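You operate a simulated robot arm through the tools that you are given. There is no shell and no other tool. Be economical: measure what you need, move in short steps, check, and stop when the job is done.

You are at the controls of a simulated robot arm. One attempt, no reset.

JOB
Pump the red handle jug to line 4, carry it out, shut and latch the black door.
Fine: latch it by lifting its lever; the jug goes on the black shelf by the red drum; the line's number is the count of strokes of the yellow plunger; leave the rest alone. Set down upright: red handle jug.
Where things are to end (x, y in the base frame): red handle jug within 6 cm of [-57, -33].

It is judged by the outcome, as a careful person would: the job done as asked, and still so three seconds after it is handed in. It fails if anything else is knocked over, pushed out of place, dropped, spilled or broken.

ROBOT AND FRAMES
A 7-joint arm with a three-finger gripper on a trunk, on a base that drives. Base frame: it is fixed to the floor where the robot stands at the start and does not move with it; the origin is under the middle of the robot, x ahead of it, y to its left, z up. Readings come in cm, rad, newtons and seconds.
With the tool pointing down near the work surface it reaches from about 50 to 94 cm from the robot's upright axis, wherever it stands. Its first joint turns from -2.897 to 2.897 rad. Places, roughly: black door [40, 30, 110]; black shelf by the red drum [-50, -40, 60]; black valve of the air tank [100, -20, 120]; lever of the black door [30, 50, 90]; lever of the drain tap [80, -30, 80]; red vent valve [100, -20, 100]; switch of the air tank [90, -30, 120]; yellow plunger [90, 0, 100]. Payload 2.69 kg.
The tool frame sits at the grasp point between the pads (the TCP): z along the fingers, y along the line on which they close. The tips reach 2.9 cm beyond it. Largest opening 12 cm; the body of the gripper starts 7.8 cm behind the TCP.
Orientation is told as [roll, pitch, yaw] about the base's x, y, z axes, in that order, counted from this pose: with the fingers straight down and closing along the base's y, the tool's x points along the base's -x, its y along +y and its z along -z.

CONTROLS
- The arm moves only by the tool apply_moves. Its argument "rows" is text: rows parted by semicolons, each of 7 numbers parted by spaces: the shift along the tool's x, y, z in cm, then the turn, a rotation vector about the tool's x, y, z in rad, then the finger opening in cm, from 0 to 12. In form: x y z ax ay az claw; .... A call has 1 to 12 rows; each row is the pose to reach, as a shift and turn from the pose commanded when the call began, along the tool's axes at that moment. Each row takes 0.2 s and may step no farther than 5 cm and 0.15 rad from the row before; otherwise, or with a gripper value out of range, the whole call is refused. Where a pose cannot be reached the arm comes as near as it can. A force on the tool above 40 N (or 10 N above the force at the start of the call, whichever is more), or a blocked arm, ends the call early, and 0.2 s more pass. Each finger halts on what it meets, pressing with about 38 N; the grip force reading is that of the motor and also rises with nothing between the fingers. The clock runs only during rows and for 0.2 s after the last one: add rows that repeat a pose to give the fingers time. The reply holds the time, the measured pose of the TCP, the force on the tool along the base axes, the opening and the grip force, in the units named above and with some noise, with the torque about the TCP (base axes, N m) and any sound that the robot's microphone picked up.
- Cameras (640 x 400 px; columns grow to the right, rows downward): "scene" is now at [21.98, -4.65, 130.93]; the picture's right is [-0.59, -0.81, 0.00], its down [-0.59, 0.43, -0.68] and it looks along [0.55, -0.40, -0.73] (base axes); focal length 214 px, centre (320, 200). "wrist" rides on the gripper at [6.3, 0, -10.4] in the tool frame; the picture's right is [0.00, 1.00, 0.00], its down [-0.83, 0.00, -0.56] and it looks along [-0.56, 0.00, 0.83] (tool axes); focal length 275 px, centre (320, 200). There is no depth. A picture from a camera that has moved, and an enlarged one, comes with that camera's place and axes in the base frame and with its lens.
- capture(camera): a new picture of that camera. The clock stands still meanwhile.
- lift_body(by): slides the trunk up (or, below 0, down) by that many cm; the arm and the scene camera ride with it, the base frame stays. It gives what a move gives, with no picture.
- drive_base(legs): drives the robot by 1 to 6 legs, each [ahead, left, turn to the left] in cm, cm and rad, along the robot's own axes; the way and the turn of a leg run together, so that a leg with both is an arc; at most 150 cm and 3.142 rad a leg. The arm and the cameras ride along, it lands a little off, and it stops where it bumps. It gives what a move gives.
- turn_head(pan, tilt): turns the head with the scene camera to pan (to the left, within 1.501 rad either way) and tilt (down, from -0.506 to 1.204), counted from straight ahead of the robot. It gives what a move gives.
- inspect(camera, box): a new picture of the part [left, top, right, bottom] of that camera's present view, enlarged. The clock stands still meanwhile.
- sign_off(): hands the job in; it is judged then, once.

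Go step by step. Nothing tells you exact positions but the pictures and the camera data: compare them with the known pose of the tool, close in by small moves and look again before you grip or let go. The budget is 120 turns and 82 pictures, counting those below and the enlarged ones. Unless the task says otherwise, let go and move clear before handing in, and close with one line.

The tools are called by a JSON object that holds its "method" and its "body". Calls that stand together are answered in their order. apply_moves: Moves the arm, as the interface text tells. Its arguments: {"type":"object","properties":{"rows":{"type":"string"}},"required":["rows"]} The other tools are called the same way: lift_body (by) slides the trunk up or down; drive_base (legs) drives the base; turn_head (pan, tilt) turns the head that bears the scene camera; capture (camera) takes a picture; inspect (camera, box) takes an enlarged picture of a part of a camera's view; sign_off () hands the job in.

At the start:

```text
t: 0.0
ee_pos: [56.83, -6.89, 100.1]
ee_rot: [0.001, 0.0, -0.001]
ft_force: [0.1, 0.8, -0.2]
ft_torque: [0.02, -0.01, -0.01]
grip_width: 12.01
grip_force: 0.1
trunk travel left (down, up): [-57.5, 3.8]
robot x, y, heading: [-0.12, 0.03, -0.004]
head pan, tilt: [-0.632, 0.822]
```

scene: 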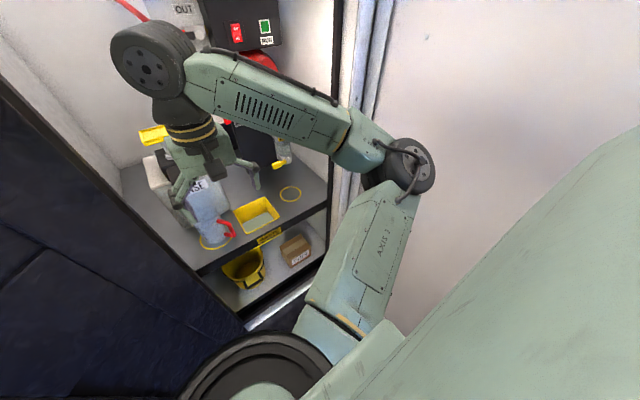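
wrist: 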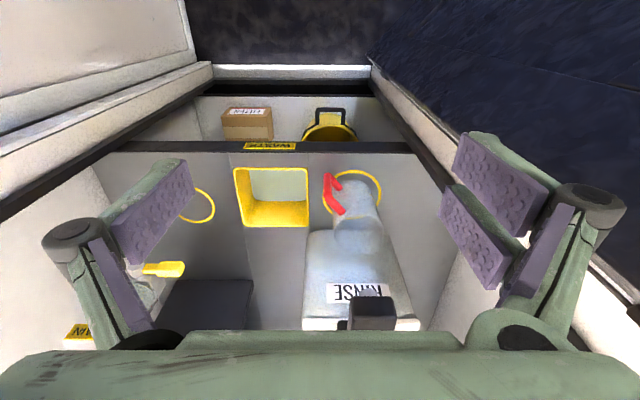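

I see the cabinet with the rinse tank, plunger and the red-handled jug. I'll look around before moving, starting with the label plates and the door.

{"method": "inspect", "body": {"camera": "wrist", "box": [220, 90, 440, 340]}}

{"method": "turn_head", "body": {"pan": -0.1, "tilt": 0.4}}

{"method": "capture", "body": {"camera": "scene"}}

{"method": "turn_head", "body": {"pan": 1.0, "tilt": 0.7}}

{"method": "capture", "body": {"camera": "scene"}}

```text
1.60 times, centred on (330, 215) of wrist
camera zoom: at [50.71, -6.84, 110.36], right [0.0, 1.0, 0.0], down [0.83, 0.0, 0.56], along [0.56, 0.0, -0.83], focal length 440 px, centre (304, 176)
```

zoom: 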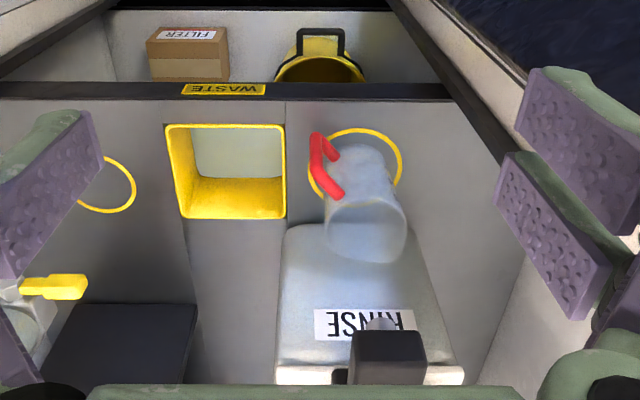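

```text
t: 0.9
ee_pos: [56.97, -6.72, 100.02]
ee_rot: [0.001, 0.001, 0.001]
ft_force: [0.4, -0.6, 0.6]
ft_torque: [-0.01, 0.04, 0.02]
grip_width: 11.98
grip_force: 0.0
trunk travel left (down, up): [-57.5, 3.8]
robot x, y, heading: [-0.22, 0.33, 0.003]
head pan, tilt: [-0.099, 0.4]
```

```text
78 pictures are left
camera scene: at [24.78, -0.88, 134.61], right [-0.1, -0.99, 0.0], down [-0.39, 0.04, -0.92], along [0.92, -0.09, -0.39], focal length 214 px, centre (320, 200)
```

scene: 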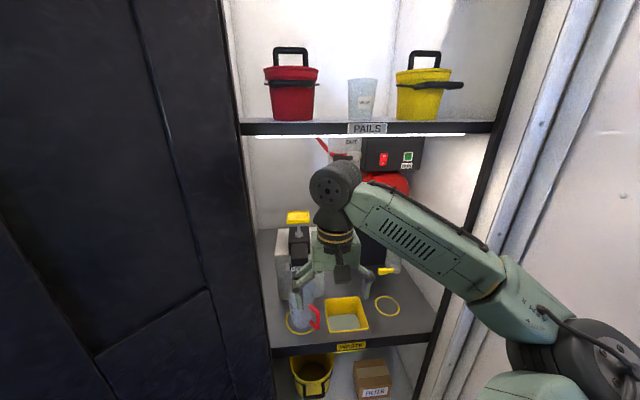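

```text
t: 2.3
ee_pos: [56.91, -6.68, 100.05]
ee_rot: [0.0, 0.0, -0.002]
ft_force: [0.5, 0.4, -0.5]
ft_torque: [0.0, 0.03, 0.03]
grip_width: 12.0
grip_force: 0.0
trunk travel left (down, up): [-57.5, 3.8]
robot x, y, heading: [-0.29, 0.08, 0.004]
head pan, tilt: [1.0, 0.7]
```

```text
77 pictures are left
camera scene: at [20.15, 7.2, 131.94], right [0.84, -0.54, 0.0], down [-0.35, -0.54, -0.77], along [0.41, 0.64, -0.64], focal length 214 px, centre (320, 200)
```

scene: 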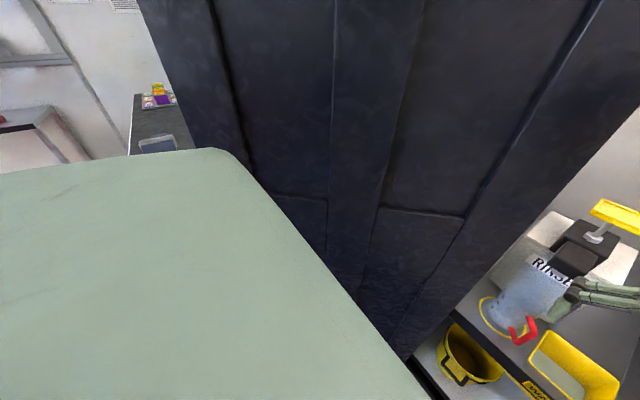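

The door stands open on the left. I'll zoom in on the jug, the pump and the plunger.

{"method": "turn_head", "body": {"pan": 0.0, "tilt": 0.75}}

{"method": "inspect", "body": {"camera": "scene", "box": [200, 60, 440, 270]}}

```text
t: 3.5
ee_pos: [56.9, -6.74, 100.04]
ee_rot: [0.0, 0.0, 0.0]
ft_force: [-0.1, 0.2, 0.9]
ft_torque: [0.01, -0.04, -0.01]
grip_width: 12.0
grip_force: 0.0
trunk travel left (down, up): [-57.5, 3.8]
robot x, y, heading: [0.07, -0.1, -0.001]
head pan, tilt: [0.0, 0.75]
```

```text
1.90 times, centred on (320, 165) of scene
camera zoom: at [23.85, 0.06, 131.51], right [0.0, -1.0, 0.0], down [-0.68, 0.0, -0.73], along [0.73, 0.0, -0.68], focal length 408 px, centre (320, 267)
```

zoom: 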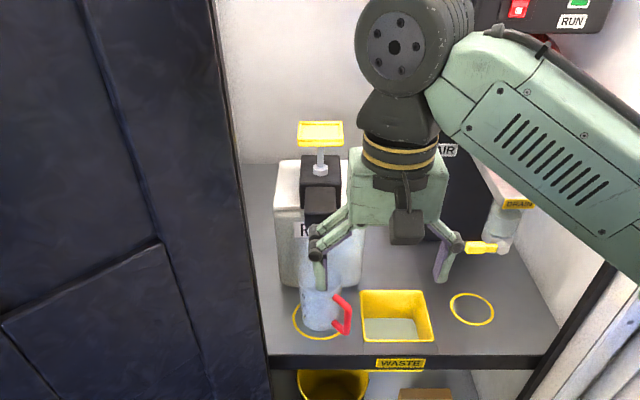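

The shelf sits at about z≈59, with the jug near (84, 0) and the plunger plate near (92, 0, 100). I'll tilt the tool forward while still outside the cabinet, then look with the wrist camera.

{"method": "apply_moves", "body": {"rows": "0 1 -1 0 -0.15 0 12; 0 2 -2 0 -0.3 0 10; 0 3 -3 0 -0.45 0 8; 0 4 -4 0 -0.6 0 6; 0 5 -5 0 -0.75 0 4; 0 6 -6 0 -0.9 0 2; 0 7 -6 0 -1.05 0 0; 0 7 -6 0 -1.05 0 0"}}

{"method": "capture", "body": {"camera": "wrist"}}

{"method": "capture", "body": {"camera": "scene"}}

```text
t: 5.3
ee_pos: [59.81, 0.3, 109.77]
ee_rot: [0.0, -1.05, -0.001]
ft_force: [-0.6, 0.4, 0.9]
ft_torque: [0.01, 0.03, 0.0]
grip_width: 1.56
grip_force: 2.4
out of reach, approached as far as the arm can: row 6, 7, 8
trunk travel left (down, up): [-57.5, 3.8]
robot x, y, heading: [0.28, 0.17, -0.0]
head pan, tilt: [0.0, 0.75]
```

```text
75 pictures are left
camera wrist: at [47.69, 0.21, 109.41], right [0.0, 1.0, 0.0], down [-0.07, 0.0, 1.0], along [1.0, 0.0, 0.07], focal length 275 px, centre (320, 200)
```

wrist: 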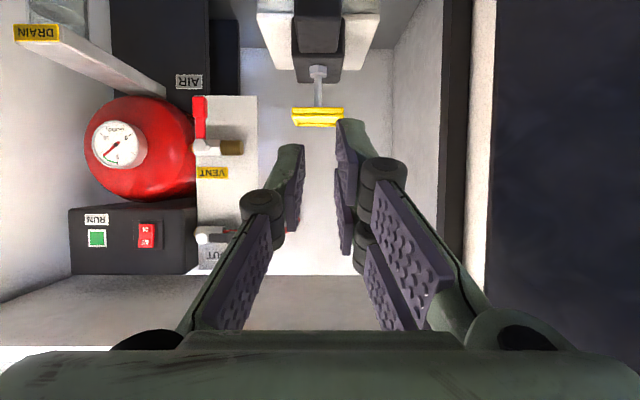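

```text
74 pictures are left
camera scene: at [23.84, 0.05, 131.51], right [0.0, -1.0, 0.0], down [-0.68, 0.0, -0.73], along [0.73, 0.0, -0.68], focal length 214 px, centre (320, 200)
```

scene: 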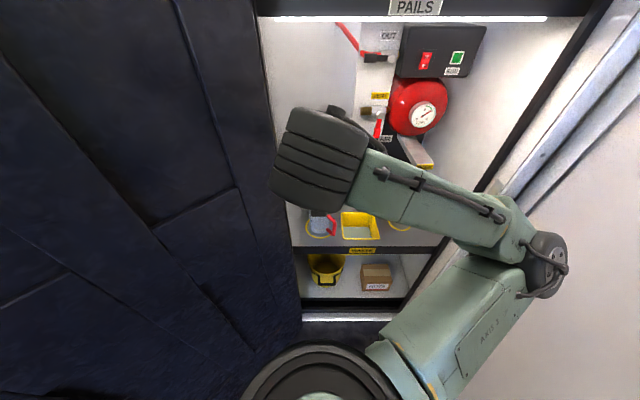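

The plunger plate is around x≈93, y≈0, with its top near z≈101. I'll go in above it at a shallower tilt, in two steps with a check between.

{"method": "apply_moves", "body": {"rows": "-1.5 0 4 0 -0.1 0 0; -3 0 8 0 -0.2 0 0; -5 0 12 0 -0.2 0 0; -7 0 16 0 -0.2 0 0; -9 0 20 0 -0.2 0 0; -9 0 20 0 -0.2 0 0"}}

{"method": "capture", "body": {"camera": "wrist"}}

{"method": "capture", "body": {"camera": "scene"}}

```text
t: 6.8
ee_pos: [81.65, 0.26, 107.44]
ee_rot: [0.0, -1.25, 0.002]
ft_force: [-0.6, -0.1, -0.1]
ft_torque: [0.0, 0.03, 0.03]
grip_width: 0.01
grip_force: 28.7
trunk travel left (down, up): [-57.5, 3.8]
robot x, y, heading: [-0.08, 0.06, 0.001]
head pan, tilt: [0.0, 0.75]
```

```text
73 pictures are left
camera wrist: at [69.86, 0.23, 104.8], right [0.0, 1.0, 0.0], down [-0.27, 0.0, 0.96], along [0.96, 0.0, 0.27], focal length 275 px, centre (320, 200)
```

wrist: 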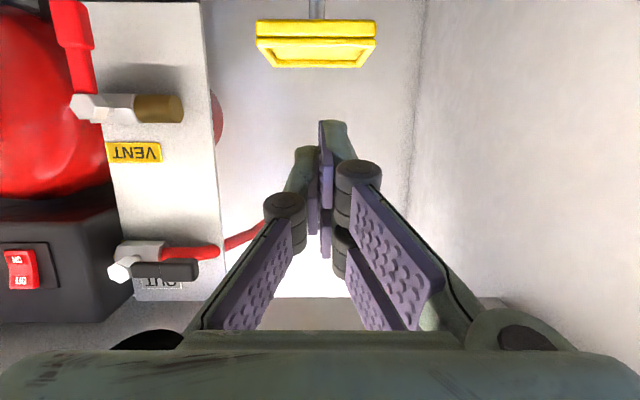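

```text
72 pictures are left
camera scene: at [23.84, 0.05, 131.51], right [0.0, -1.0, 0.0], down [-0.68, 0.0, -0.73], along [0.73, 0.0, -0.68], focal length 214 px, centre (320, 200)
```

scene: 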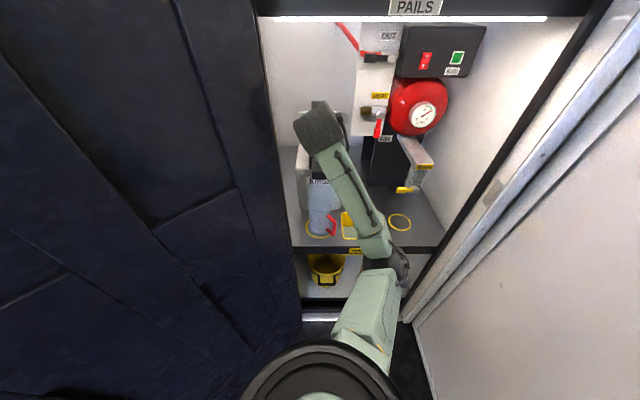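

The plate's top is at about z 99.5, with its centre near x 94. I'll move above it and then start a first, slow press to feel for contact.

{"method": "apply_moves", "body": {"rows": "-0.5 0 4.8 0 0 0 0; -1.1 0 9.6 0 0 0 0; -0.2 0 9.9 0 0 0 0; 0.75 0 10.2 0 0 0 0; 1.7 0 10.5 0 0 0 0; 2.2 0 10.7 0 0 0 0; 2.7 0 10.9 0 0 0 0"}}

{"method": "capture", "body": {"camera": "wrist"}}

```text
t: 8.3
ee_pos: [91.16, 0.28, 101.56]
ee_rot: [0.0, -1.251, 0.001]
ft_force: [-1.5, 1.7, 2.1]
ft_torque: [0.0, -0.03, -0.02]
grip_width: 0.02
grip_force: 29.1
trunk travel left (down, up): [-57.5, 3.8]
robot x, y, heading: [0.26, -0.15, -0.001]
head pan, tilt: [0.0, 0.75]
```

```text
71 pictures are left
camera wrist: at [79.27, 0.24, 98.82], right [0.0, 1.0, 0.0], down [-0.27, 0.0, 0.96], along [0.96, 0.0, 0.27], focal length 275 px, centre (320, 200)
```

wrist: 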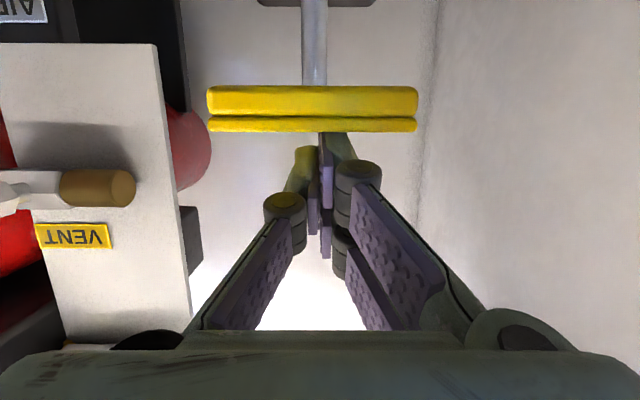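

I'm in light contact with the plate. Next I press slowly to find the stroke's end.

{"method": "apply_moves", "body": {"rows": "0.95 0 0.31 0 0 0 0; 1.9 0 0.63 0 0 0 0; 2.85 0 0.95 0 0 0 0; 3.8 0 1.26 0 0 0 0; 4.75 0 1.58 0 0 0 0; 5.7 0 1.9 0 0 0 0"}}

{"method": "capture", "body": {"camera": "wrist"}}

```text
t: 9.6
ee_pos: [90.9, 0.33, 97.69]
ee_rot: [-0.005, -1.283, 0.005]
ft_force: [-0.1, 0.1, 12.6]
ft_torque: [0.02, -0.21, 0.07]
grip_width: 0.0
grip_force: 28.8
trunk travel left (down, up): [-57.5, 3.8]
robot x, y, heading: [0.22, 0.15, 0.004]
head pan, tilt: [0.0, 0.75]
heard: click
stopped in row 6: the force on the tool passed its limit at 45 N (the readings are from after the stop); the commanded pose is now the measured one
```

```text
70 pictures are left
camera wrist: at [79.33, 0.21, 94.59], right [0.0, 1.0, -0.01], down [-0.3, 0.0, 0.95], along [0.95, 0.0, 0.3], focal length 275 px, centre (320, 200)
```

wrist: 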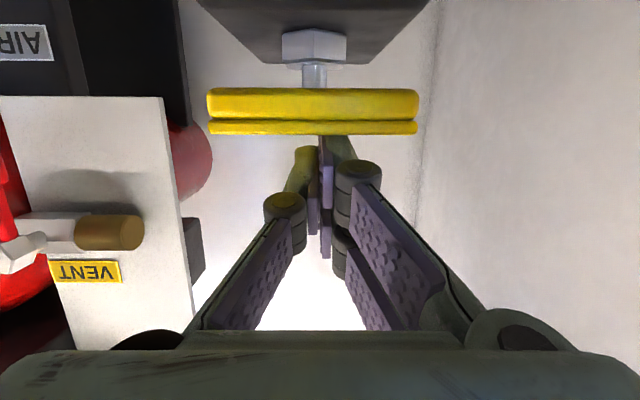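

That press bottomed out with a click, so stroke 1 is done (about 4 cm, ~12 N spring). I'll rise clear of the plate and check that the plunger returns.

{"method": "apply_moves", "body": {"rows": "-1.9 0 -0.57 0 0.03 0 0; -3.8 0 -1.14 0 0.03 0 0; -5.7 0 -1.7 0 0.03 0 0; -5.7 0 -1.7 0 0.03 0 0; -5.7 0 -1.7 0 0.03 0 0"}}

{"method": "capture", "body": {"camera": "wrist"}}

{"method": "inspect", "body": {"camera": "scene", "box": [260, 100, 400, 260]}}

```text
t: 10.8
ee_pos: [91.21, 0.36, 103.29]
ee_rot: [-0.003, -1.243, 0.004]
ft_force: [-0.4, 0.7, 0.1]
ft_torque: [-0.02, 0.0, -0.02]
grip_width: 0.01
grip_force: 29.1
trunk travel left (down, up): [-57.5, 3.8]
robot x, y, heading: [0.3, 0.13, 0.005]
head pan, tilt: [0.0, 0.75]
```

```text
69 pictures are left
camera wrist: at [79.38, 0.26, 100.61], right [0.0, 1.0, -0.01], down [-0.26, 0.0, 0.97], along [0.97, 0.0, 0.26], focal length 275 px, centre (320, 200)
```

wrist: 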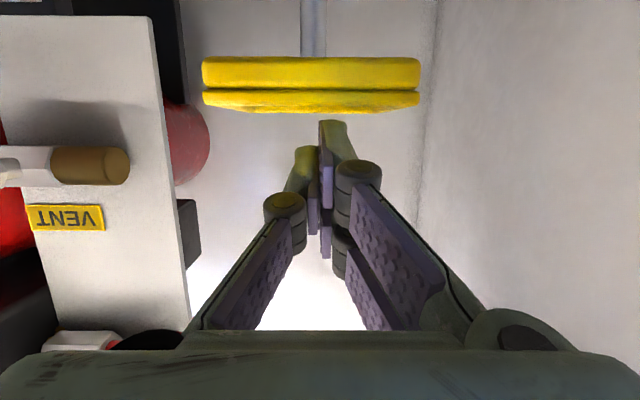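

```text
2.50 times, centred on (330, 180) of scene
camera zoom: at [23.87, 0.06, 131.51], right [0.0, -1.0, 0.0], down [-0.68, 0.0, -0.73], along [0.73, 0.0, -0.68], focal length 536 px, centre (295, 250)
```

zoom: 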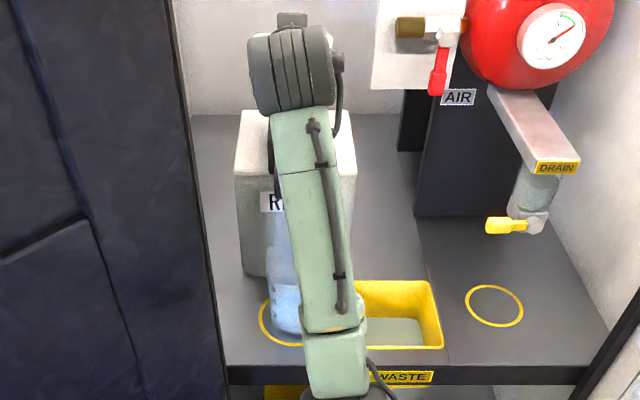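

The plunger has fully returned. Now stroke 2.

{"method": "apply_moves", "body": {"rows": "1.2 0 0.4 0 0 0 0; 2.4 0 0.8 0 0 0 0; 3.4 0 1.15 0 0 0 0; 4.3 0 1.45 0 0 0 0; 5.2 0 1.75 0 0 0 0; 6.0 0 2.05 0 0 0 0; 6.6 0 2.2 0 0 0 0"}}

```text
t: 12.4
ee_pos: [91.01, 0.22, 97.69]
ee_rot: [-0.004, -1.276, 0.005]
ft_force: [0.1, 0.6, 11.3]
ft_torque: [0.04, -0.25, 0.08]
grip_width: 0.0
grip_force: 28.6
trunk travel left (down, up): [-57.5, 3.8]
robot x, y, heading: [0.23, 0.23, -0.0]
head pan, tilt: [0.0, 0.75]
heard: click
stopped in row 7: the force on the tool passed its limit at 43 N (the readings are from after the stop); the commanded pose is now the measured one
```

Stroke 2 clicked. I'll rise again and do the same for the next one.

{"method": "apply_moves", "body": {"rows": "-1.9 0 -0.57 0 0.03 0 0; -3.8 0 -1.14 0 0.03 0 0; -5.7 0 -1.7 0 0.03 0 0; -5.7 0 -1.7 0 0.03 0 0; -5.7 0 -1.7 0 0.03 0 0"}}

{"method": "apply_moves", "body": {"rows": "1.2 0 0.4 0 0 0 0; 2.4 0 0.8 0 0 0 0; 3.4 0 1.15 0 0 0 0; 4.3 0 1.45 0 0 0 0; 5.2 0 1.75 0 0 0 0; 6.0 0 2.05 0 0 0 0; 6.6 0 2.2 0 0 0 0"}}

```text
t: 13.6
ee_pos: [91.12, 0.26, 103.33]
ee_rot: [-0.003, -1.236, 0.005]
ft_force: [0.4, 0.3, -0.2]
ft_torque: [0.01, 0.03, 0.02]
grip_width: 0.0
grip_force: 28.3
trunk travel left (down, up): [-57.5, 3.8]
robot x, y, heading: [0.02, 0.16, -0.001]
head pan, tilt: [0.0, 0.75]
```

```text
t: 15.2
ee_pos: [91.0, 0.25, 97.83]
ee_rot: [-0.006, -1.269, 0.006]
ft_force: [-0.2, 0.3, 11.6]
ft_torque: [0.0, -0.22, 0.02]
grip_width: 0.0
grip_force: 28.8
trunk travel left (down, up): [-57.5, 3.8]
robot x, y, heading: [-0.18, 0.18, 0.001]
head pan, tilt: [0.0, 0.75]
heard: click
stopped in row 7: the force on the tool passed its limit at 44 N (the readings are from after the stop); the commanded pose is now the measured one
```

Stroke 3 is done. Now I'll rise and press for stroke 4.

{"method": "apply_moves", "body": {"rows": "-1.9 0 -0.57 0 0.03 0 0; -3.8 0 -1.14 0 0.03 0 0; -5.7 0 -1.7 0 0.03 0 0; -5.7 0 -1.7 0 0.03 0 0; -5.7 0 -1.7 0 0.03 0 0"}}

{"method": "apply_moves", "body": {"rows": "1.2 0 0.4 0 0 0 0; 2.4 0 0.8 0 0 0 0; 3.4 0 1.15 0 0 0 0; 4.3 0 1.45 0 0 0 0; 5.2 0 1.75 0 0 0 0; 6.0 0 2.05 0 0 0 0; 6.6 0 2.2 0 0 0 0"}}

```text
t: 16.4
ee_pos: [91.28, 0.18, 103.25]
ee_rot: [-0.004, -1.229, 0.004]
ft_force: [0.0, -0.1, 0.1]
ft_torque: [-0.02, -0.01, -0.03]
grip_width: 0.0
grip_force: 28.5
trunk travel left (down, up): [-57.5, 3.8]
robot x, y, heading: [-0.17, 0.61, 0.0]
head pan, tilt: [0.0, 0.75]
```

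```text
t: 18.0
ee_pos: [91.07, 0.29, 97.83]
ee_rot: [-0.003, -1.264, 0.003]
ft_force: [1.3, -0.1, 11.0]
ft_torque: [0.01, -0.2, 0.03]
grip_width: 0.0
grip_force: 28.6
trunk travel left (down, up): [-57.5, 3.8]
robot x, y, heading: [0.27, -0.01, -0.003]
head pan, tilt: [0.0, 0.75]
heard: click
stopped in row 7: the force on the tool passed its limit at 44 N (the readings are from after the stop); the commanded pose is now the measured one
```

All four strokes are done. I'll rise and back straight out of the cabinet, then look at the jug.

{"method": "apply_moves", "body": {"rows": "-1.9 0 -0.57 0 0.03 0 0; -3.8 0 -1.14 0 0.03 0 0; -5.7 0 -1.7 0 0.03 0 0; -4.2 0 -6.2 0 0.03 0 0; -2.7 0 -10.7 0 0.03 0 0; -1.2 0 -15.2 0 0.03 0 0; 0.3 0 -19.7 0 0.03 0 0; 1.8 0 -24.2 0 0.03 0 0; 3.3 0 -28.7 0 0.03 0 0; 4.3 0 -32 0 0.03 0 0"}}

{"method": "lift_body", "body": {"by": -30}}

{"method": "capture", "body": {"camera": "wrist"}}

{"method": "capture", "body": {"camera": "scene"}}

```text
t: 20.2
ee_pos: [66.38, -0.01, 108.66]
ee_rot: [0.001, -1.221, 0.003]
ft_force: [-1.0, -1.3, -0.5]
ft_torque: [0.02, 0.01, 0.03]
grip_width: 0.0
grip_force: 28.4
out of reach, approached as far as the arm can: row 8, 9, 10
trunk travel left (down, up): [-57.5, 3.8]
robot x, y, heading: [0.05, 0.12, -0.001]
head pan, tilt: [0.0, 0.75]
```

```text
t: 23.2
ee_pos: [66.39, 0.11, 78.72]
ee_rot: [-0.002, -1.222, 0.005]
ft_force: [0.4, -0.4, 0.0]
ft_torque: [-0.02, 0.01, -0.01]
grip_width: 0.02
grip_force: 29.0
trunk travel left (down, up): [-27.5, 33.8]
robot x, y, heading: [0.21, 0.04, 0.001]
head pan, tilt: [0.0, 0.75]
```

```text
67 pictures are left
camera wrist: at [54.54, 0.02, 76.22], right [0.0, 1.0, -0.01], down [-0.24, 0.0, 0.97], along [0.97, 0.01, 0.24], focal length 275 px, centre (320, 200)
```

wrist: 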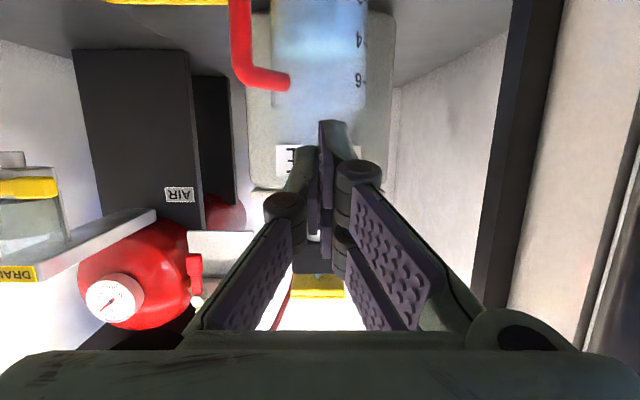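

```text
66 pictures are left
camera scene: at [23.94, 0.06, 101.52], right [0.0, -1.0, 0.0], down [-0.68, 0.0, -0.73], along [0.73, 0.0, -0.68], focal length 214 px, centre (320, 200)
```

scene: 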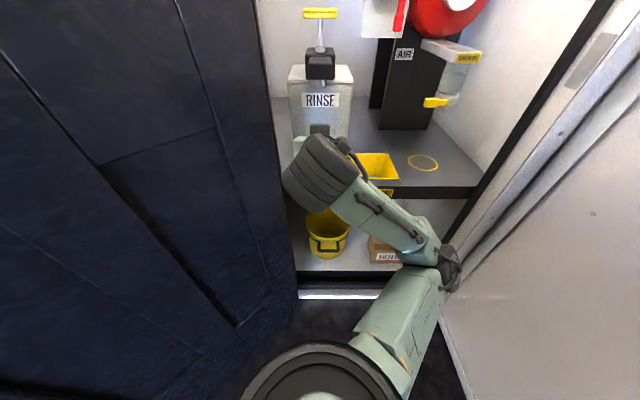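

The jug's scale is visible now. I'll enlarge it to check the liquid level.

{"method": "inspect", "body": {"camera": "wrist", "box": [210, 0, 410, 130]}}

```text
3.08 times, centred on (310, 65) of wrist
camera zoom: at [54.54, 0.02, 76.22], right [0.0, 1.0, -0.01], down [-0.24, 0.0, 0.97], along [0.97, 0.01, 0.24], focal length 847 px, centre (351, 615)
```

zoom: 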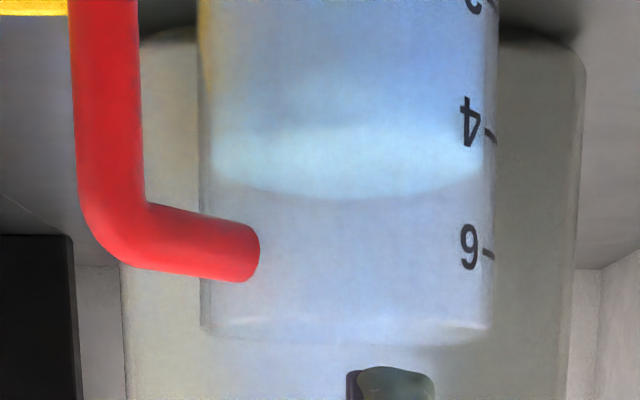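

The liquid is right at line 4. The handle points to the front-right, with the jug about 9 cm across. I'll yaw the tool about 40° so the handle lies between the fingers, open them, and look.

{"method": "apply_moves", "body": {"rows": "0 -2.3 0 -0.13 0 -0.048 2; 1 -4.6 1.1 -0.26 0 -0.096 4; 2 -7 2.3 -0.39 0 -0.144 6; 3 -9.2 3.4 -0.52 0 -0.192 8; 4 -11.5 4.5 -0.657 0 -0.24 10; 5 -11.5 5.7 -0.657 0 -0.24 11.5; 5 -11.5 5.7 -0.657 0 -0.24 11.5"}}

{"method": "capture", "body": {"camera": "wrist"}}

{"method": "capture", "body": {"camera": "scene"}}

```text
t: 24.8
ee_pos: [70.12, -11.41, 71.96]
ee_rot: [-0.004, -1.222, 0.705]
ft_force: [-0.1, -0.6, 0.3]
ft_torque: [0.0, 0.0, 0.0]
grip_width: 10.47
grip_force: 0.1
trunk travel left (down, up): [-27.5, 33.8]
robot x, y, heading: [-0.2, -0.1, 0.0]
head pan, tilt: [0.0, 0.75]
```

```text
64 pictures are left
camera wrist: at [61.04, -19.15, 69.6], right [-0.65, 0.76, -0.01], down [-0.18, -0.15, 0.97], along [0.74, 0.63, 0.24], focal length 275 px, centre (320, 200)
```

wrist: 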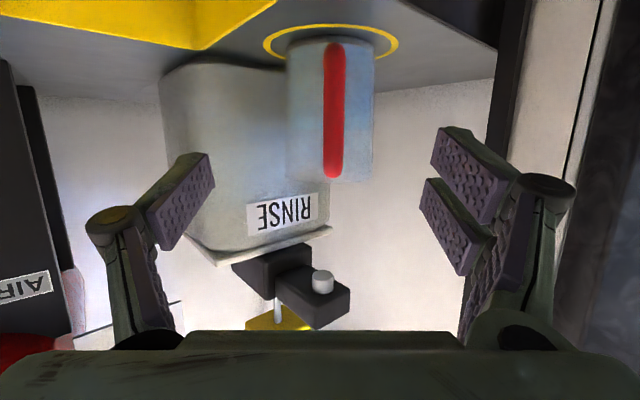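

```text
63 pictures are left
camera scene: at [23.94, 0.06, 101.51], right [0.0, -1.0, 0.0], down [-0.68, 0.0, -0.73], along [0.73, 0.0, -0.68], focal length 214 px, centre (320, 200)
```

scene: 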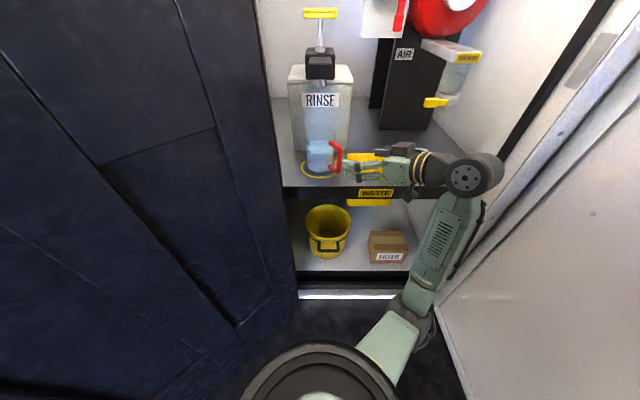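

The handle lies right in the approach plane and the jug sits about 1.2 cm to the right of the tool axis. I'll advance most of the way at z≈68 and check again.

{"method": "apply_moves", "body": {"rows": "1 0.6 3 0 0 0 12; 0.5 1.1 6.5 0 0 0 12; 0 1.1 9.5 0 0 0 12; -0.4 1.1 12 0 0 0 12; -0.7 1.1 13.6 0 0 0 12"}}

{"method": "capture", "body": {"camera": "wrist"}}

{"method": "inspect", "body": {"camera": "scene", "box": [270, 110, 430, 210]}}

```text
t: 26.0
ee_pos: [79.25, -2.21, 67.97]
ee_rot: [-0.004, -1.222, 0.705]
ft_force: [-0.5, -0.8, -0.6]
ft_torque: [-0.02, -0.02, -0.02]
grip_width: 11.98
grip_force: 0.1
trunk travel left (down, up): [-27.5, 33.8]
robot x, y, heading: [-0.01, 0.12, 0.006]
head pan, tilt: [0.0, 0.75]
```

```text
62 pictures are left
camera wrist: at [70.27, -9.88, 65.58], right [-0.65, 0.76, -0.01], down [-0.18, -0.15, 0.97], along [0.74, 0.63, 0.24], focal length 275 px, centre (320, 200)
```

wrist: 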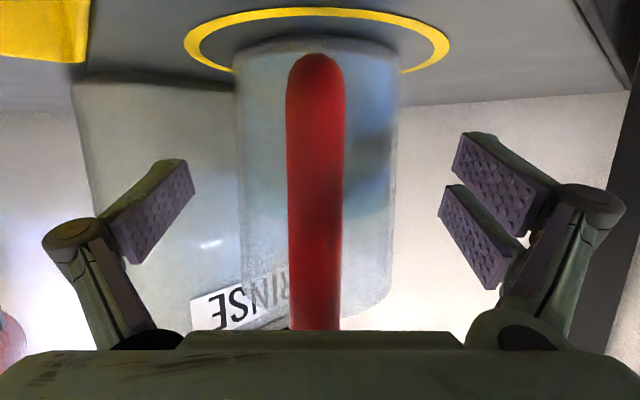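

```text
4.00 times, centred on (350, 160) of scene
camera zoom: at [23.94, 0.06, 101.51], right [0.0, -1.0, 0.0], down [-0.68, 0.0, -0.73], along [0.73, 0.0, -0.68], focal length 858 px, centre (200, 360)
```

zoom: 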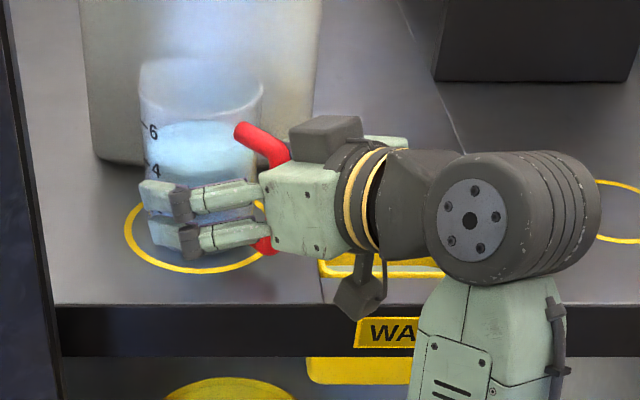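

The jug is centred between the fingers, with its centre about 4 cm ahead of the TCP. I'll ease in about 2 cm while watching the force.

{"method": "apply_moves", "body": {"rows": "-0.17 0 0.47 0 0 0 12; -0.34 -0.1 0.94 0 0 0 12; -0.5 -0.2 1.4 0 0 0 12; -0.69 -0.2 1.88 0 0 0 12"}}

{"method": "capture", "body": {"camera": "wrist"}}

{"method": "inspect", "body": {"camera": "scene", "box": [290, 125, 370, 185]}}

```text
t: 27.0
ee_pos: [80.87, -1.19, 68.04]
ee_rot: [-0.007, -1.223, 0.709]
ft_force: [-1.8, -1.6, 1.6]
ft_torque: [0.01, -0.05, 0.0]
grip_width: 11.97
grip_force: 0.1
trunk travel left (down, up): [-27.5, 33.8]
robot x, y, heading: [0.25, -0.09, 0.001]
head pan, tilt: [0.0, 0.75]
```

```text
60 pictures are left
camera wrist: at [71.95, -8.84, 65.59], right [-0.65, 0.76, -0.01], down [-0.19, -0.15, 0.97], along [0.74, 0.63, 0.24], focal length 275 px, centre (320, 200)
```

wrist: 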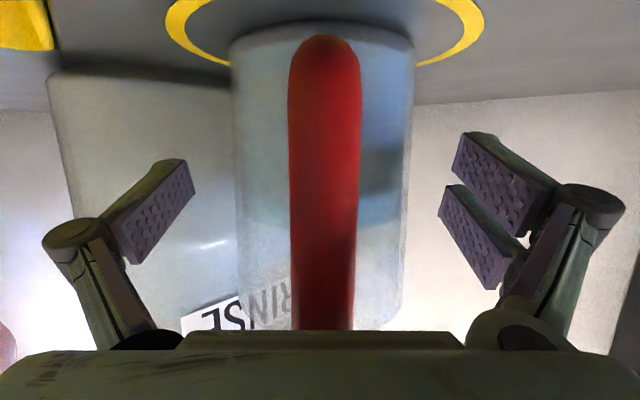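

```text
6.67 times, centred on (330, 155) of scene
camera zoom: at [23.93, 0.06, 101.52], right [0.0, -1.0, 0.0], down [-0.68, 0.0, -0.73], along [0.73, 0.0, -0.68], focal length 1430 px, centre (253, 500)
```

zoom: 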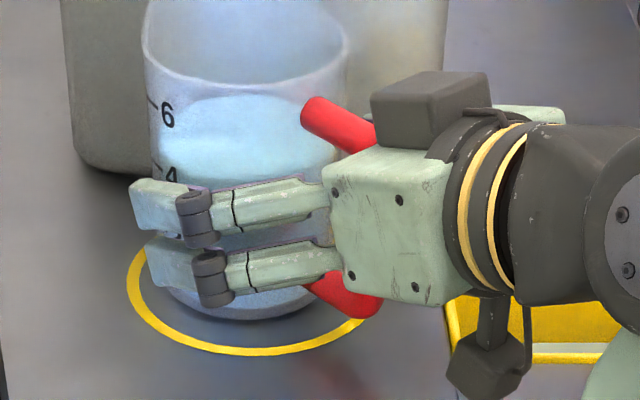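

I have light contact between palm and handle, but the tips barely reach the jug's widest line. I'll back off, rise and tilt a little steeper so the palm passes over the handle.

{"method": "apply_moves", "body": {"rows": "0.68 0 -1.88 0 0 0 12; -0.39 0 -3.33 0 0.07 0 12; -1.7 0 -3.81 0 0.14 0 12; -2.05 0 -2.9 0 0.14 0 12; -2.39 0 -1.93 0 0.14 0 12"}}

{"method": "capture", "body": {"camera": "wrist"}}

{"method": "inspect", "body": {"camera": "scene", "box": [290, 125, 370, 185]}}

```text
t: 28.2
ee_pos: [80.21, -1.58, 70.95]
ee_rot: [-0.004, -1.081, 0.706]
ft_force: [-0.4, -0.8, -0.4]
ft_torque: [0.01, -0.04, -0.03]
grip_width: 11.98
grip_force: 0.1
trunk travel left (down, up): [-27.5, 33.8]
robot x, y, heading: [0.24, -0.03, -0.001]
head pan, tilt: [0.0, 0.75]
```

```text
58 pictures are left
camera wrist: at [71.02, -9.53, 70.15], right [-0.65, 0.76, -0.01], down [-0.08, -0.06, 1.0], along [0.76, 0.64, 0.1], focal length 275 px, centre (320, 200)
```

wrist: 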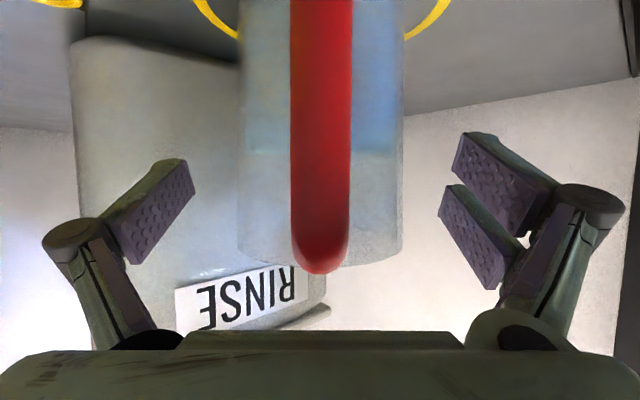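

```text
6.67 times, centred on (330, 155) of scene
camera zoom: at [23.94, 0.06, 101.51], right [0.0, -1.0, 0.0], down [-0.68, 0.0, -0.73], along [0.73, 0.0, -0.68], focal length 1430 px, centre (253, 500)
```

zoom: 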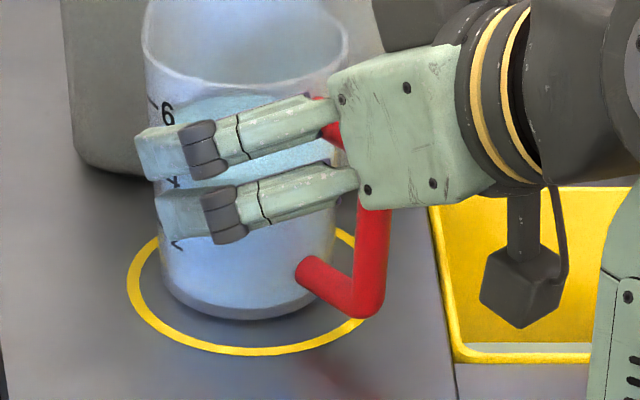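

The palm should now pass over the handle's top. I'll advance 2.3 cm gently and slightly upward.

{"method": "apply_moves", "body": {"rows": "-0.44 0 -0.23 0 0 0 12; -0.8 0 0.45 0 0 0 12; -1.16 0 1.1 0 0 0 12; -1.52 0 1.8 0 0 0 12"}}

{"method": "capture", "body": {"camera": "wrist"}}

```text
t: 29.2
ee_pos: [82.03, -0.31, 71.46]
ee_rot: [-0.002, -1.082, 0.706]
ft_force: [-0.1, -1.0, -0.1]
ft_torque: [0.01, -0.04, 0.0]
grip_width: 12.03
grip_force: 0.1
trunk travel left (down, up): [-27.5, 33.8]
robot x, y, heading: [0.32, -0.21, -0.001]
head pan, tilt: [0.0, 0.75]
```

```text
56 pictures are left
camera wrist: at [72.82, -8.08, 70.7], right [-0.65, 0.76, -0.01], down [-0.08, -0.06, 0.99], along [0.76, 0.64, 0.1], focal length 275 px, centre (320, 200)
```

wrist: 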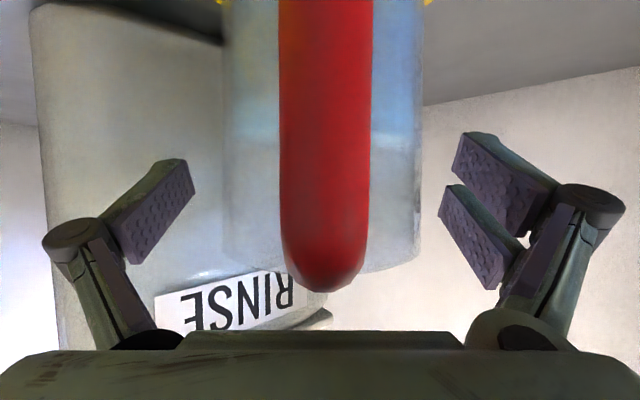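

No contact, and the fingers now straddle the jug at its axis. I'll close gently and let the grip build.

{"method": "apply_moves", "body": {"rows": "0 0 0 0 0 0 10.5; 0 0 0 0 0 0 9.5; 0 0 0 0 0 0 8.5; 0 0 0 0 0 0 7.5; 0 0 0 0 0 0 7.5"}}

{"method": "capture", "body": {"camera": "wrist"}}

{"method": "inspect", "body": {"camera": "scene", "box": [290, 125, 370, 185]}}

```text
t: 30.4
ee_pos: [82.04, -0.14, 71.46]
ee_rot: [-0.004, -1.079, 0.705]
ft_force: [-1.5, 0.4, 0.8]
ft_torque: [0.05, -0.01, 0.04]
grip_width: 8.36
grip_force: 34.5
trunk travel left (down, up): [-27.5, 33.8]
robot x, y, heading: [0.02, 0.04, 0.004]
head pan, tilt: [0.0, 0.75]
```

```text
55 pictures are left
camera wrist: at [72.81, -8.07, 70.72], right [-0.65, 0.76, -0.01], down [-0.08, -0.06, 0.99], along [0.76, 0.64, 0.1], focal length 275 px, centre (320, 200)
```

wrist: 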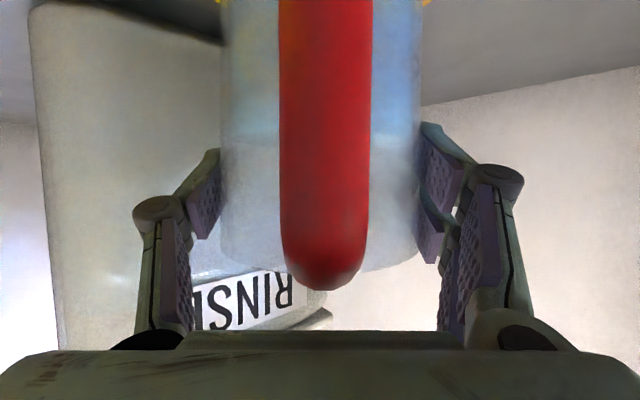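

```text
6.67 times, centred on (330, 155) of scene
camera zoom: at [23.93, 0.07, 101.51], right [0.0, -1.0, 0.0], down [-0.68, 0.0, -0.73], along [0.73, 0.0, -0.68], focal length 1430 px, centre (253, 500)
```

zoom: 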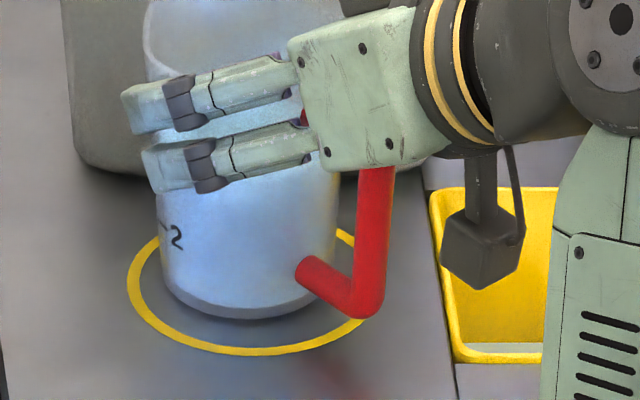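

It's gripped at 8.4 cm. I'll lift slightly and check the weight.

{"method": "apply_moves", "body": {"rows": "-0.44 0 -0.23 0 0 0 7.3; -0.88 0 -0.47 0 0 0 7.3; -1.32 0 -0.7 0 0 0 7.3; -1.32 0 -0.7 0 0 0 7.3"}}

{"method": "inspect", "body": {"camera": "scene", "box": [280, 100, 380, 185]}}

```text
t: 31.4
ee_pos: [81.95, -0.24, 72.8]
ee_rot: [-0.002, -1.081, 0.703]
ft_force: [-0.3, 0.8, -4.9]
ft_torque: [0.02, -0.02, -0.04]
grip_width: 8.34
grip_force: 37.9
trunk travel left (down, up): [-27.5, 33.8]
robot x, y, heading: [0.17, -0.12, -0.001]
head pan, tilt: [0.0, 0.75]
```

```text
4.71 times, centred on (330, 142) of scene
camera zoom: at [23.97, 0.06, 101.5], right [0.0, -1.0, 0.0], down [-0.68, 0.0, -0.73], along [0.73, 0.0, -0.68], focal length 1009 px, centre (273, 471)
```

zoom: 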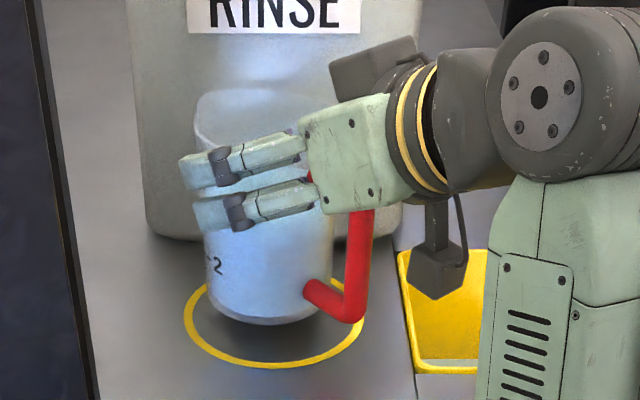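

The jug is up and upright, about 0.5 kg. Before moving the base I'll look to the right-rear and left for free space.

{"method": "turn_head", "body": {"pan": -1.5, "tilt": 0.5}}

{"method": "capture", "body": {"camera": "scene"}}

{"method": "turn_head", "body": {"pan": 1.5, "tilt": 0.5}}

{"method": "capture", "body": {"camera": "scene"}}

```text
t: 33.0
ee_pos: [82.0, -0.28, 72.87]
ee_rot: [-0.004, -1.081, 0.705]
ft_force: [-1.2, -0.1, -4.1]
ft_torque: [0.07, -0.02, -0.01]
grip_width: 8.32
grip_force: 37.9
trunk travel left (down, up): [-27.5, 33.8]
robot x, y, heading: [-0.02, -0.1, 0.003]
head pan, tilt: [-1.499, 0.499]
```

```text
52 pictures are left
camera scene: at [16.34, -9.01, 103.7], right [-1.0, -0.07, 0.0], down [-0.04, 0.48, -0.88], along [0.06, -0.88, -0.48], focal length 214 px, centre (320, 200)
```

scene: 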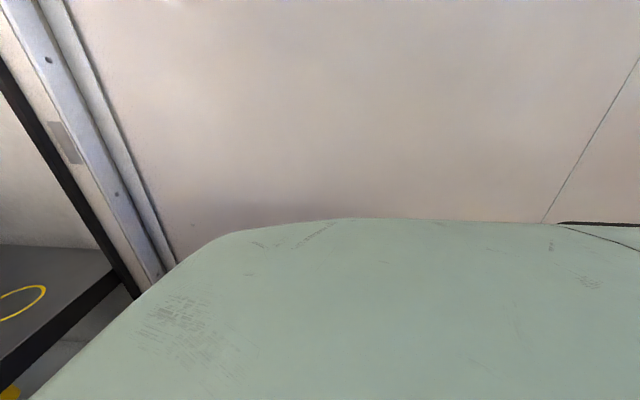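

```text
t: 35.6
ee_pos: [81.91, -0.13, 72.91]
ee_rot: [-0.004, -1.08, 0.705]
ft_force: [0.3, -0.1, -3.8]
ft_torque: [0.05, -0.02, 0.03]
grip_width: 8.33
grip_force: 37.7
trunk travel left (down, up): [-27.5, 33.8]
robot x, y, heading: [0.04, 0.2, -0.001]
head pan, tilt: [1.499, 0.499]
```

```text
51 pictures are left
camera scene: at [16.33, 9.14, 103.7], right [1.0, -0.07, 0.0], down [-0.03, -0.48, -0.88], along [0.06, 0.88, -0.48], focal length 214 px, centre (320, 200)
```

scene: 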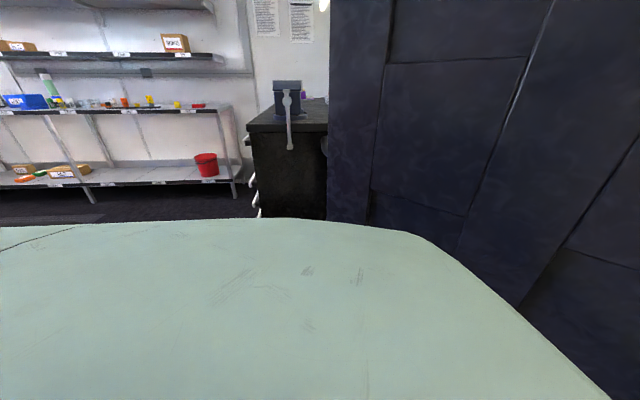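

There's a wall on the right (y≈-54) and the door on the left. I'll bring the jug out of the cabinet with the arm first, slowly and level.

{"method": "apply_moves", "body": {"rows": "-0.9 0 -0.5 0 0 0 7.3; -1.3 0.4 -1.6 0 0 0 7.3; -0.7 1.3 -3.6 0 0 0 7.3; 0.3 2.6 -6 0 0 0 7.3; 1.4 3.9 -8.5 0 0 0 7.3; 2.5 5.2 -11 0 0 0 7.3; 3.6 6.5 -13.4 0 0 0 7.3; 4.7 7.8 -15.6 0 0 0 7.3; 5.6 8.7 -17.1 0 0 0 7.3; 6.05 9.15 -17.75 0 0 0 7.3"}}

{"method": "turn_head", "body": {"pan": 0, "tilt": 0.75}}

{"method": "capture", "body": {"camera": "scene"}}

```text
t: 37.8
ee_pos: [61.94, -5.09, 75.93]
ee_rot: [-0.003, -1.079, 0.704]
ft_force: [-0.6, -0.1, -4.3]
ft_torque: [0.03, -0.01, 0.01]
grip_width: 8.32
grip_force: 37.6
trunk travel left (down, up): [-27.5, 33.8]
robot x, y, heading: [0.17, -0.24, -0.001]
head pan, tilt: [1.499, 0.499]
```

```text
t: 39.4
ee_pos: [61.88, -5.15, 75.85]
ee_rot: [-0.002, -1.08, 0.705]
ft_force: [-0.8, -0.2, -3.8]
ft_torque: [0.03, -0.02, 0.03]
grip_width: 8.33
grip_force: 37.7
trunk travel left (down, up): [-27.5, 33.8]
robot x, y, heading: [0.09, 0.37, -0.003]
head pan, tilt: [0.0, 0.75]
```

```text
50 pictures are left
camera scene: at [23.96, 0.07, 101.5], right [0.0, -1.0, 0.0], down [-0.68, 0.0, -0.73], along [0.73, 0.0, -0.68], focal length 214 px, centre (320, 200)
```

scene: 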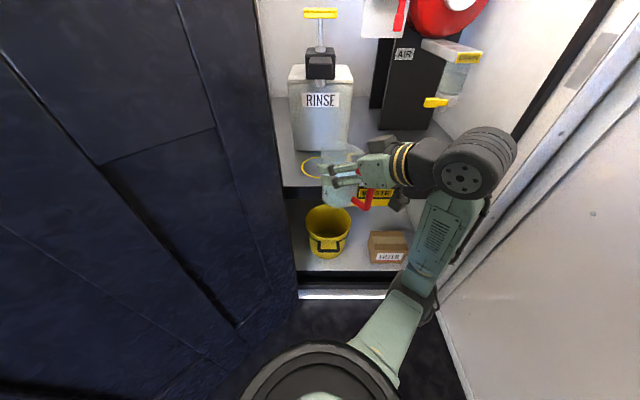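

The jug is out of the cabinet. I'll turn the base slightly right to peek behind me towards the black shelf.

{"method": "drive_base", "body": {"legs": [[0, 0, -0.25]]}}

{"method": "turn_head", "body": {"pan": -1.5, "tilt": 0.3}}

{"method": "capture", "body": {"camera": "scene"}}

```text
t: 40.7
ee_pos: [58.8, -20.15, 75.88]
ee_rot: [-0.002, -1.08, 0.457]
ft_force: [-0.3, 0.3, -5.0]
ft_torque: [0.0, -0.07, 0.02]
grip_width: 8.31
grip_force: 37.8
trunk travel left (down, up): [-27.5, 33.8]
robot x, y, heading: [-0.11, -0.08, -0.247]
head pan, tilt: [0.0, 0.75]
```

```text
t: 42.3
ee_pos: [58.86, -20.12, 75.85]
ee_rot: [-0.003, -1.081, 0.457]
ft_force: [-0.2, 0.6, -4.9]
ft_torque: [0.01, -0.04, -0.04]
grip_width: 8.32
grip_force: 38.1
trunk travel left (down, up): [-27.5, 33.8]
robot x, y, heading: [-0.12, -0.18, -0.253]
head pan, tilt: [-1.499, 0.3]
```

```text
49 pictures are left
camera scene: at [13.57, -12.97, 105.54], right [-0.98, 0.17, 0.0], down [0.05, 0.29, -0.96], along [-0.17, -0.94, -0.3], focal length 214 px, centre (320, 200)
```

scene: 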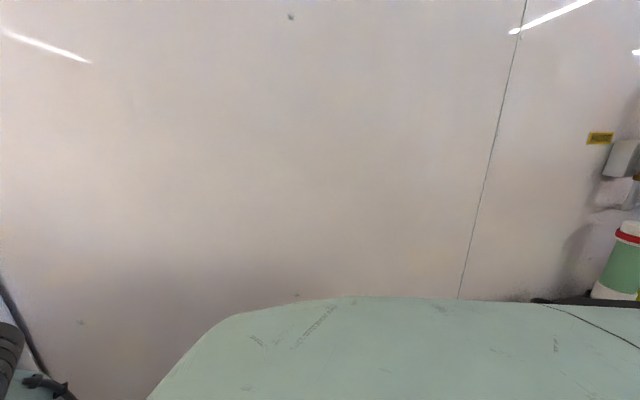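

I can see the black shelf's edge and a drum at the right rear. I'll back off a little to the left-rear for turning room, then look again.

{"method": "drive_base", "body": {"legs": [[-18, 11, 0]]}}

{"method": "turn_head", "body": {"pan": -1.5, "tilt": 0.6}}

{"method": "capture", "body": {"camera": "scene"}}

{"method": "turn_head", "body": {"pan": 1.5, "tilt": 0.6}}

{"method": "capture", "body": {"camera": "scene"}}

```text
t: 44.0
ee_pos: [44.1, -5.0, 75.75]
ee_rot: [-0.002, -1.082, 0.46]
ft_force: [0.0, 0.8, -5.4]
ft_torque: [0.04, -0.03, -0.03]
grip_width: 8.3
grip_force: 38.2
trunk travel left (down, up): [-27.5, 33.8]
robot x, y, heading: [-14.89, 15.15, -0.248]
head pan, tilt: [-1.499, 0.3]
```

```text
t: 44.8
ee_pos: [44.0, -5.02, 75.74]
ee_rot: [-0.003, -1.082, 0.46]
ft_force: [0.3, 0.3, -3.9]
ft_torque: [-0.02, -0.08, 0.0]
grip_width: 8.33
grip_force: 37.8
trunk travel left (down, up): [-27.5, 33.8]
robot x, y, heading: [-14.82, 15.5, -0.243]
head pan, tilt: [-1.499, 0.6]
```

```text
48 pictures are left
camera scene: at [-1.09, 2.62, 102.8], right [-0.98, 0.17, 0.0], down [0.1, 0.56, -0.83], along [-0.14, -0.81, -0.56], focal length 214 px, centre (320, 200)
```

scene: 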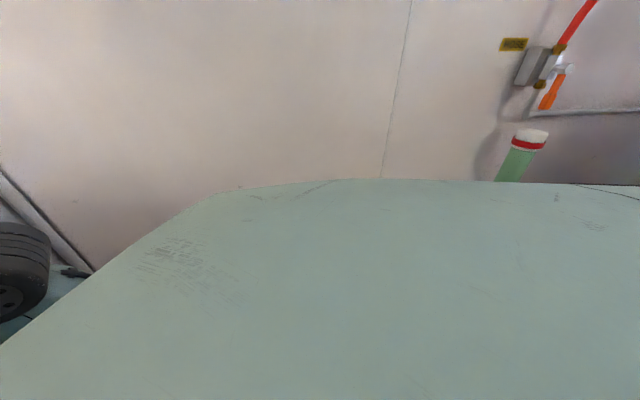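

```text
t: 47.4
ee_pos: [44.18, -4.92, 75.77]
ee_rot: [-0.003, -1.081, 0.46]
ft_force: [-0.2, 0.2, -4.1]
ft_torque: [0.03, -0.04, 0.01]
grip_width: 8.33
grip_force: 38.1
trunk travel left (down, up): [-27.5, 33.8]
robot x, y, heading: [-14.52, 15.24, -0.246]
head pan, tilt: [1.499, 0.6]
```

```text
47 pictures are left
camera scene: at [3.19, 19.72, 102.79], right [0.95, -0.31, 0.0], down [-0.18, -0.54, -0.83], along [0.26, 0.78, -0.56], focal length 214 px, centre (320, 200)
```

scene: 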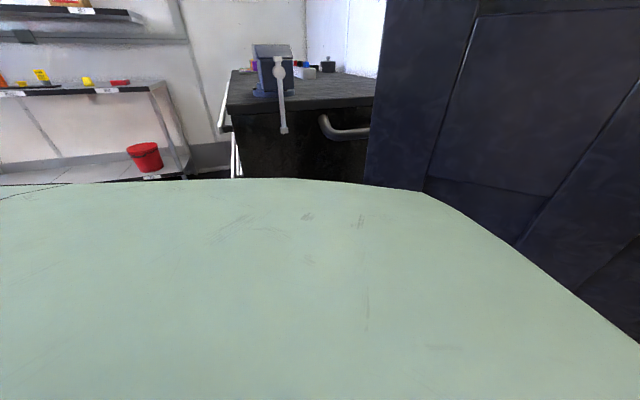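

I noted the door lever on the outer face near the free edge. I'll turn right another 0.4 rad to see directly behind.

{"method": "drive_base", "body": {"legs": [[0, 0, -0.4]]}}

{"method": "turn_head", "body": {"pan": -1.5, "tilt": 0.5}}

{"method": "capture", "body": {"camera": "scene"}}

```text
t: 49.0
ee_pos: [31.6, -26.29, 75.92]
ee_rot: [-0.003, -1.082, 0.058]
ft_force: [-0.2, -0.5, -4.7]
ft_torque: [0.0, -0.06, 0.01]
grip_width: 8.32
grip_force: 38.2
trunk travel left (down, up): [-27.5, 33.8]
robot x, y, heading: [-14.92, 15.0, -0.642]
head pan, tilt: [1.499, 0.6]
```

```text
t: 51.6
ee_pos: [31.52, -26.36, 75.79]
ee_rot: [-0.003, -1.08, 0.057]
ft_force: [0.2, 0.2, -3.6]
ft_torque: [0.0, -0.09, -0.02]
grip_width: 8.32
grip_force: 37.6
trunk travel left (down, up): [-27.5, 33.8]
robot x, y, heading: [-14.29, 15.02, -0.646]
head pan, tilt: [-1.499, 0.499]
```

```text
46 pictures are left
camera scene: at [-7.21, -1.94, 103.7], right [-0.84, 0.54, 0.0], down [0.26, 0.4, -0.88], along [-0.48, -0.74, -0.48], focal length 214 px, centre (320, 200)
```

scene: 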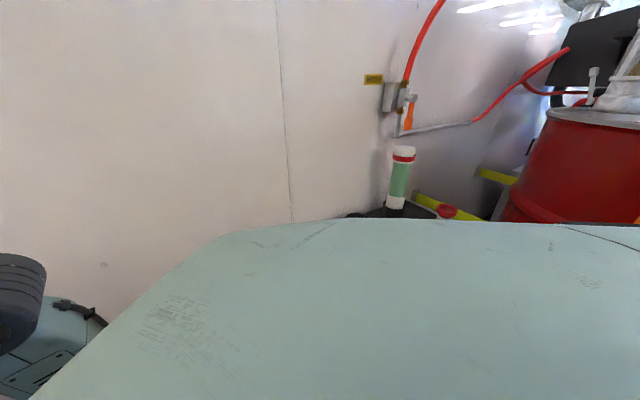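

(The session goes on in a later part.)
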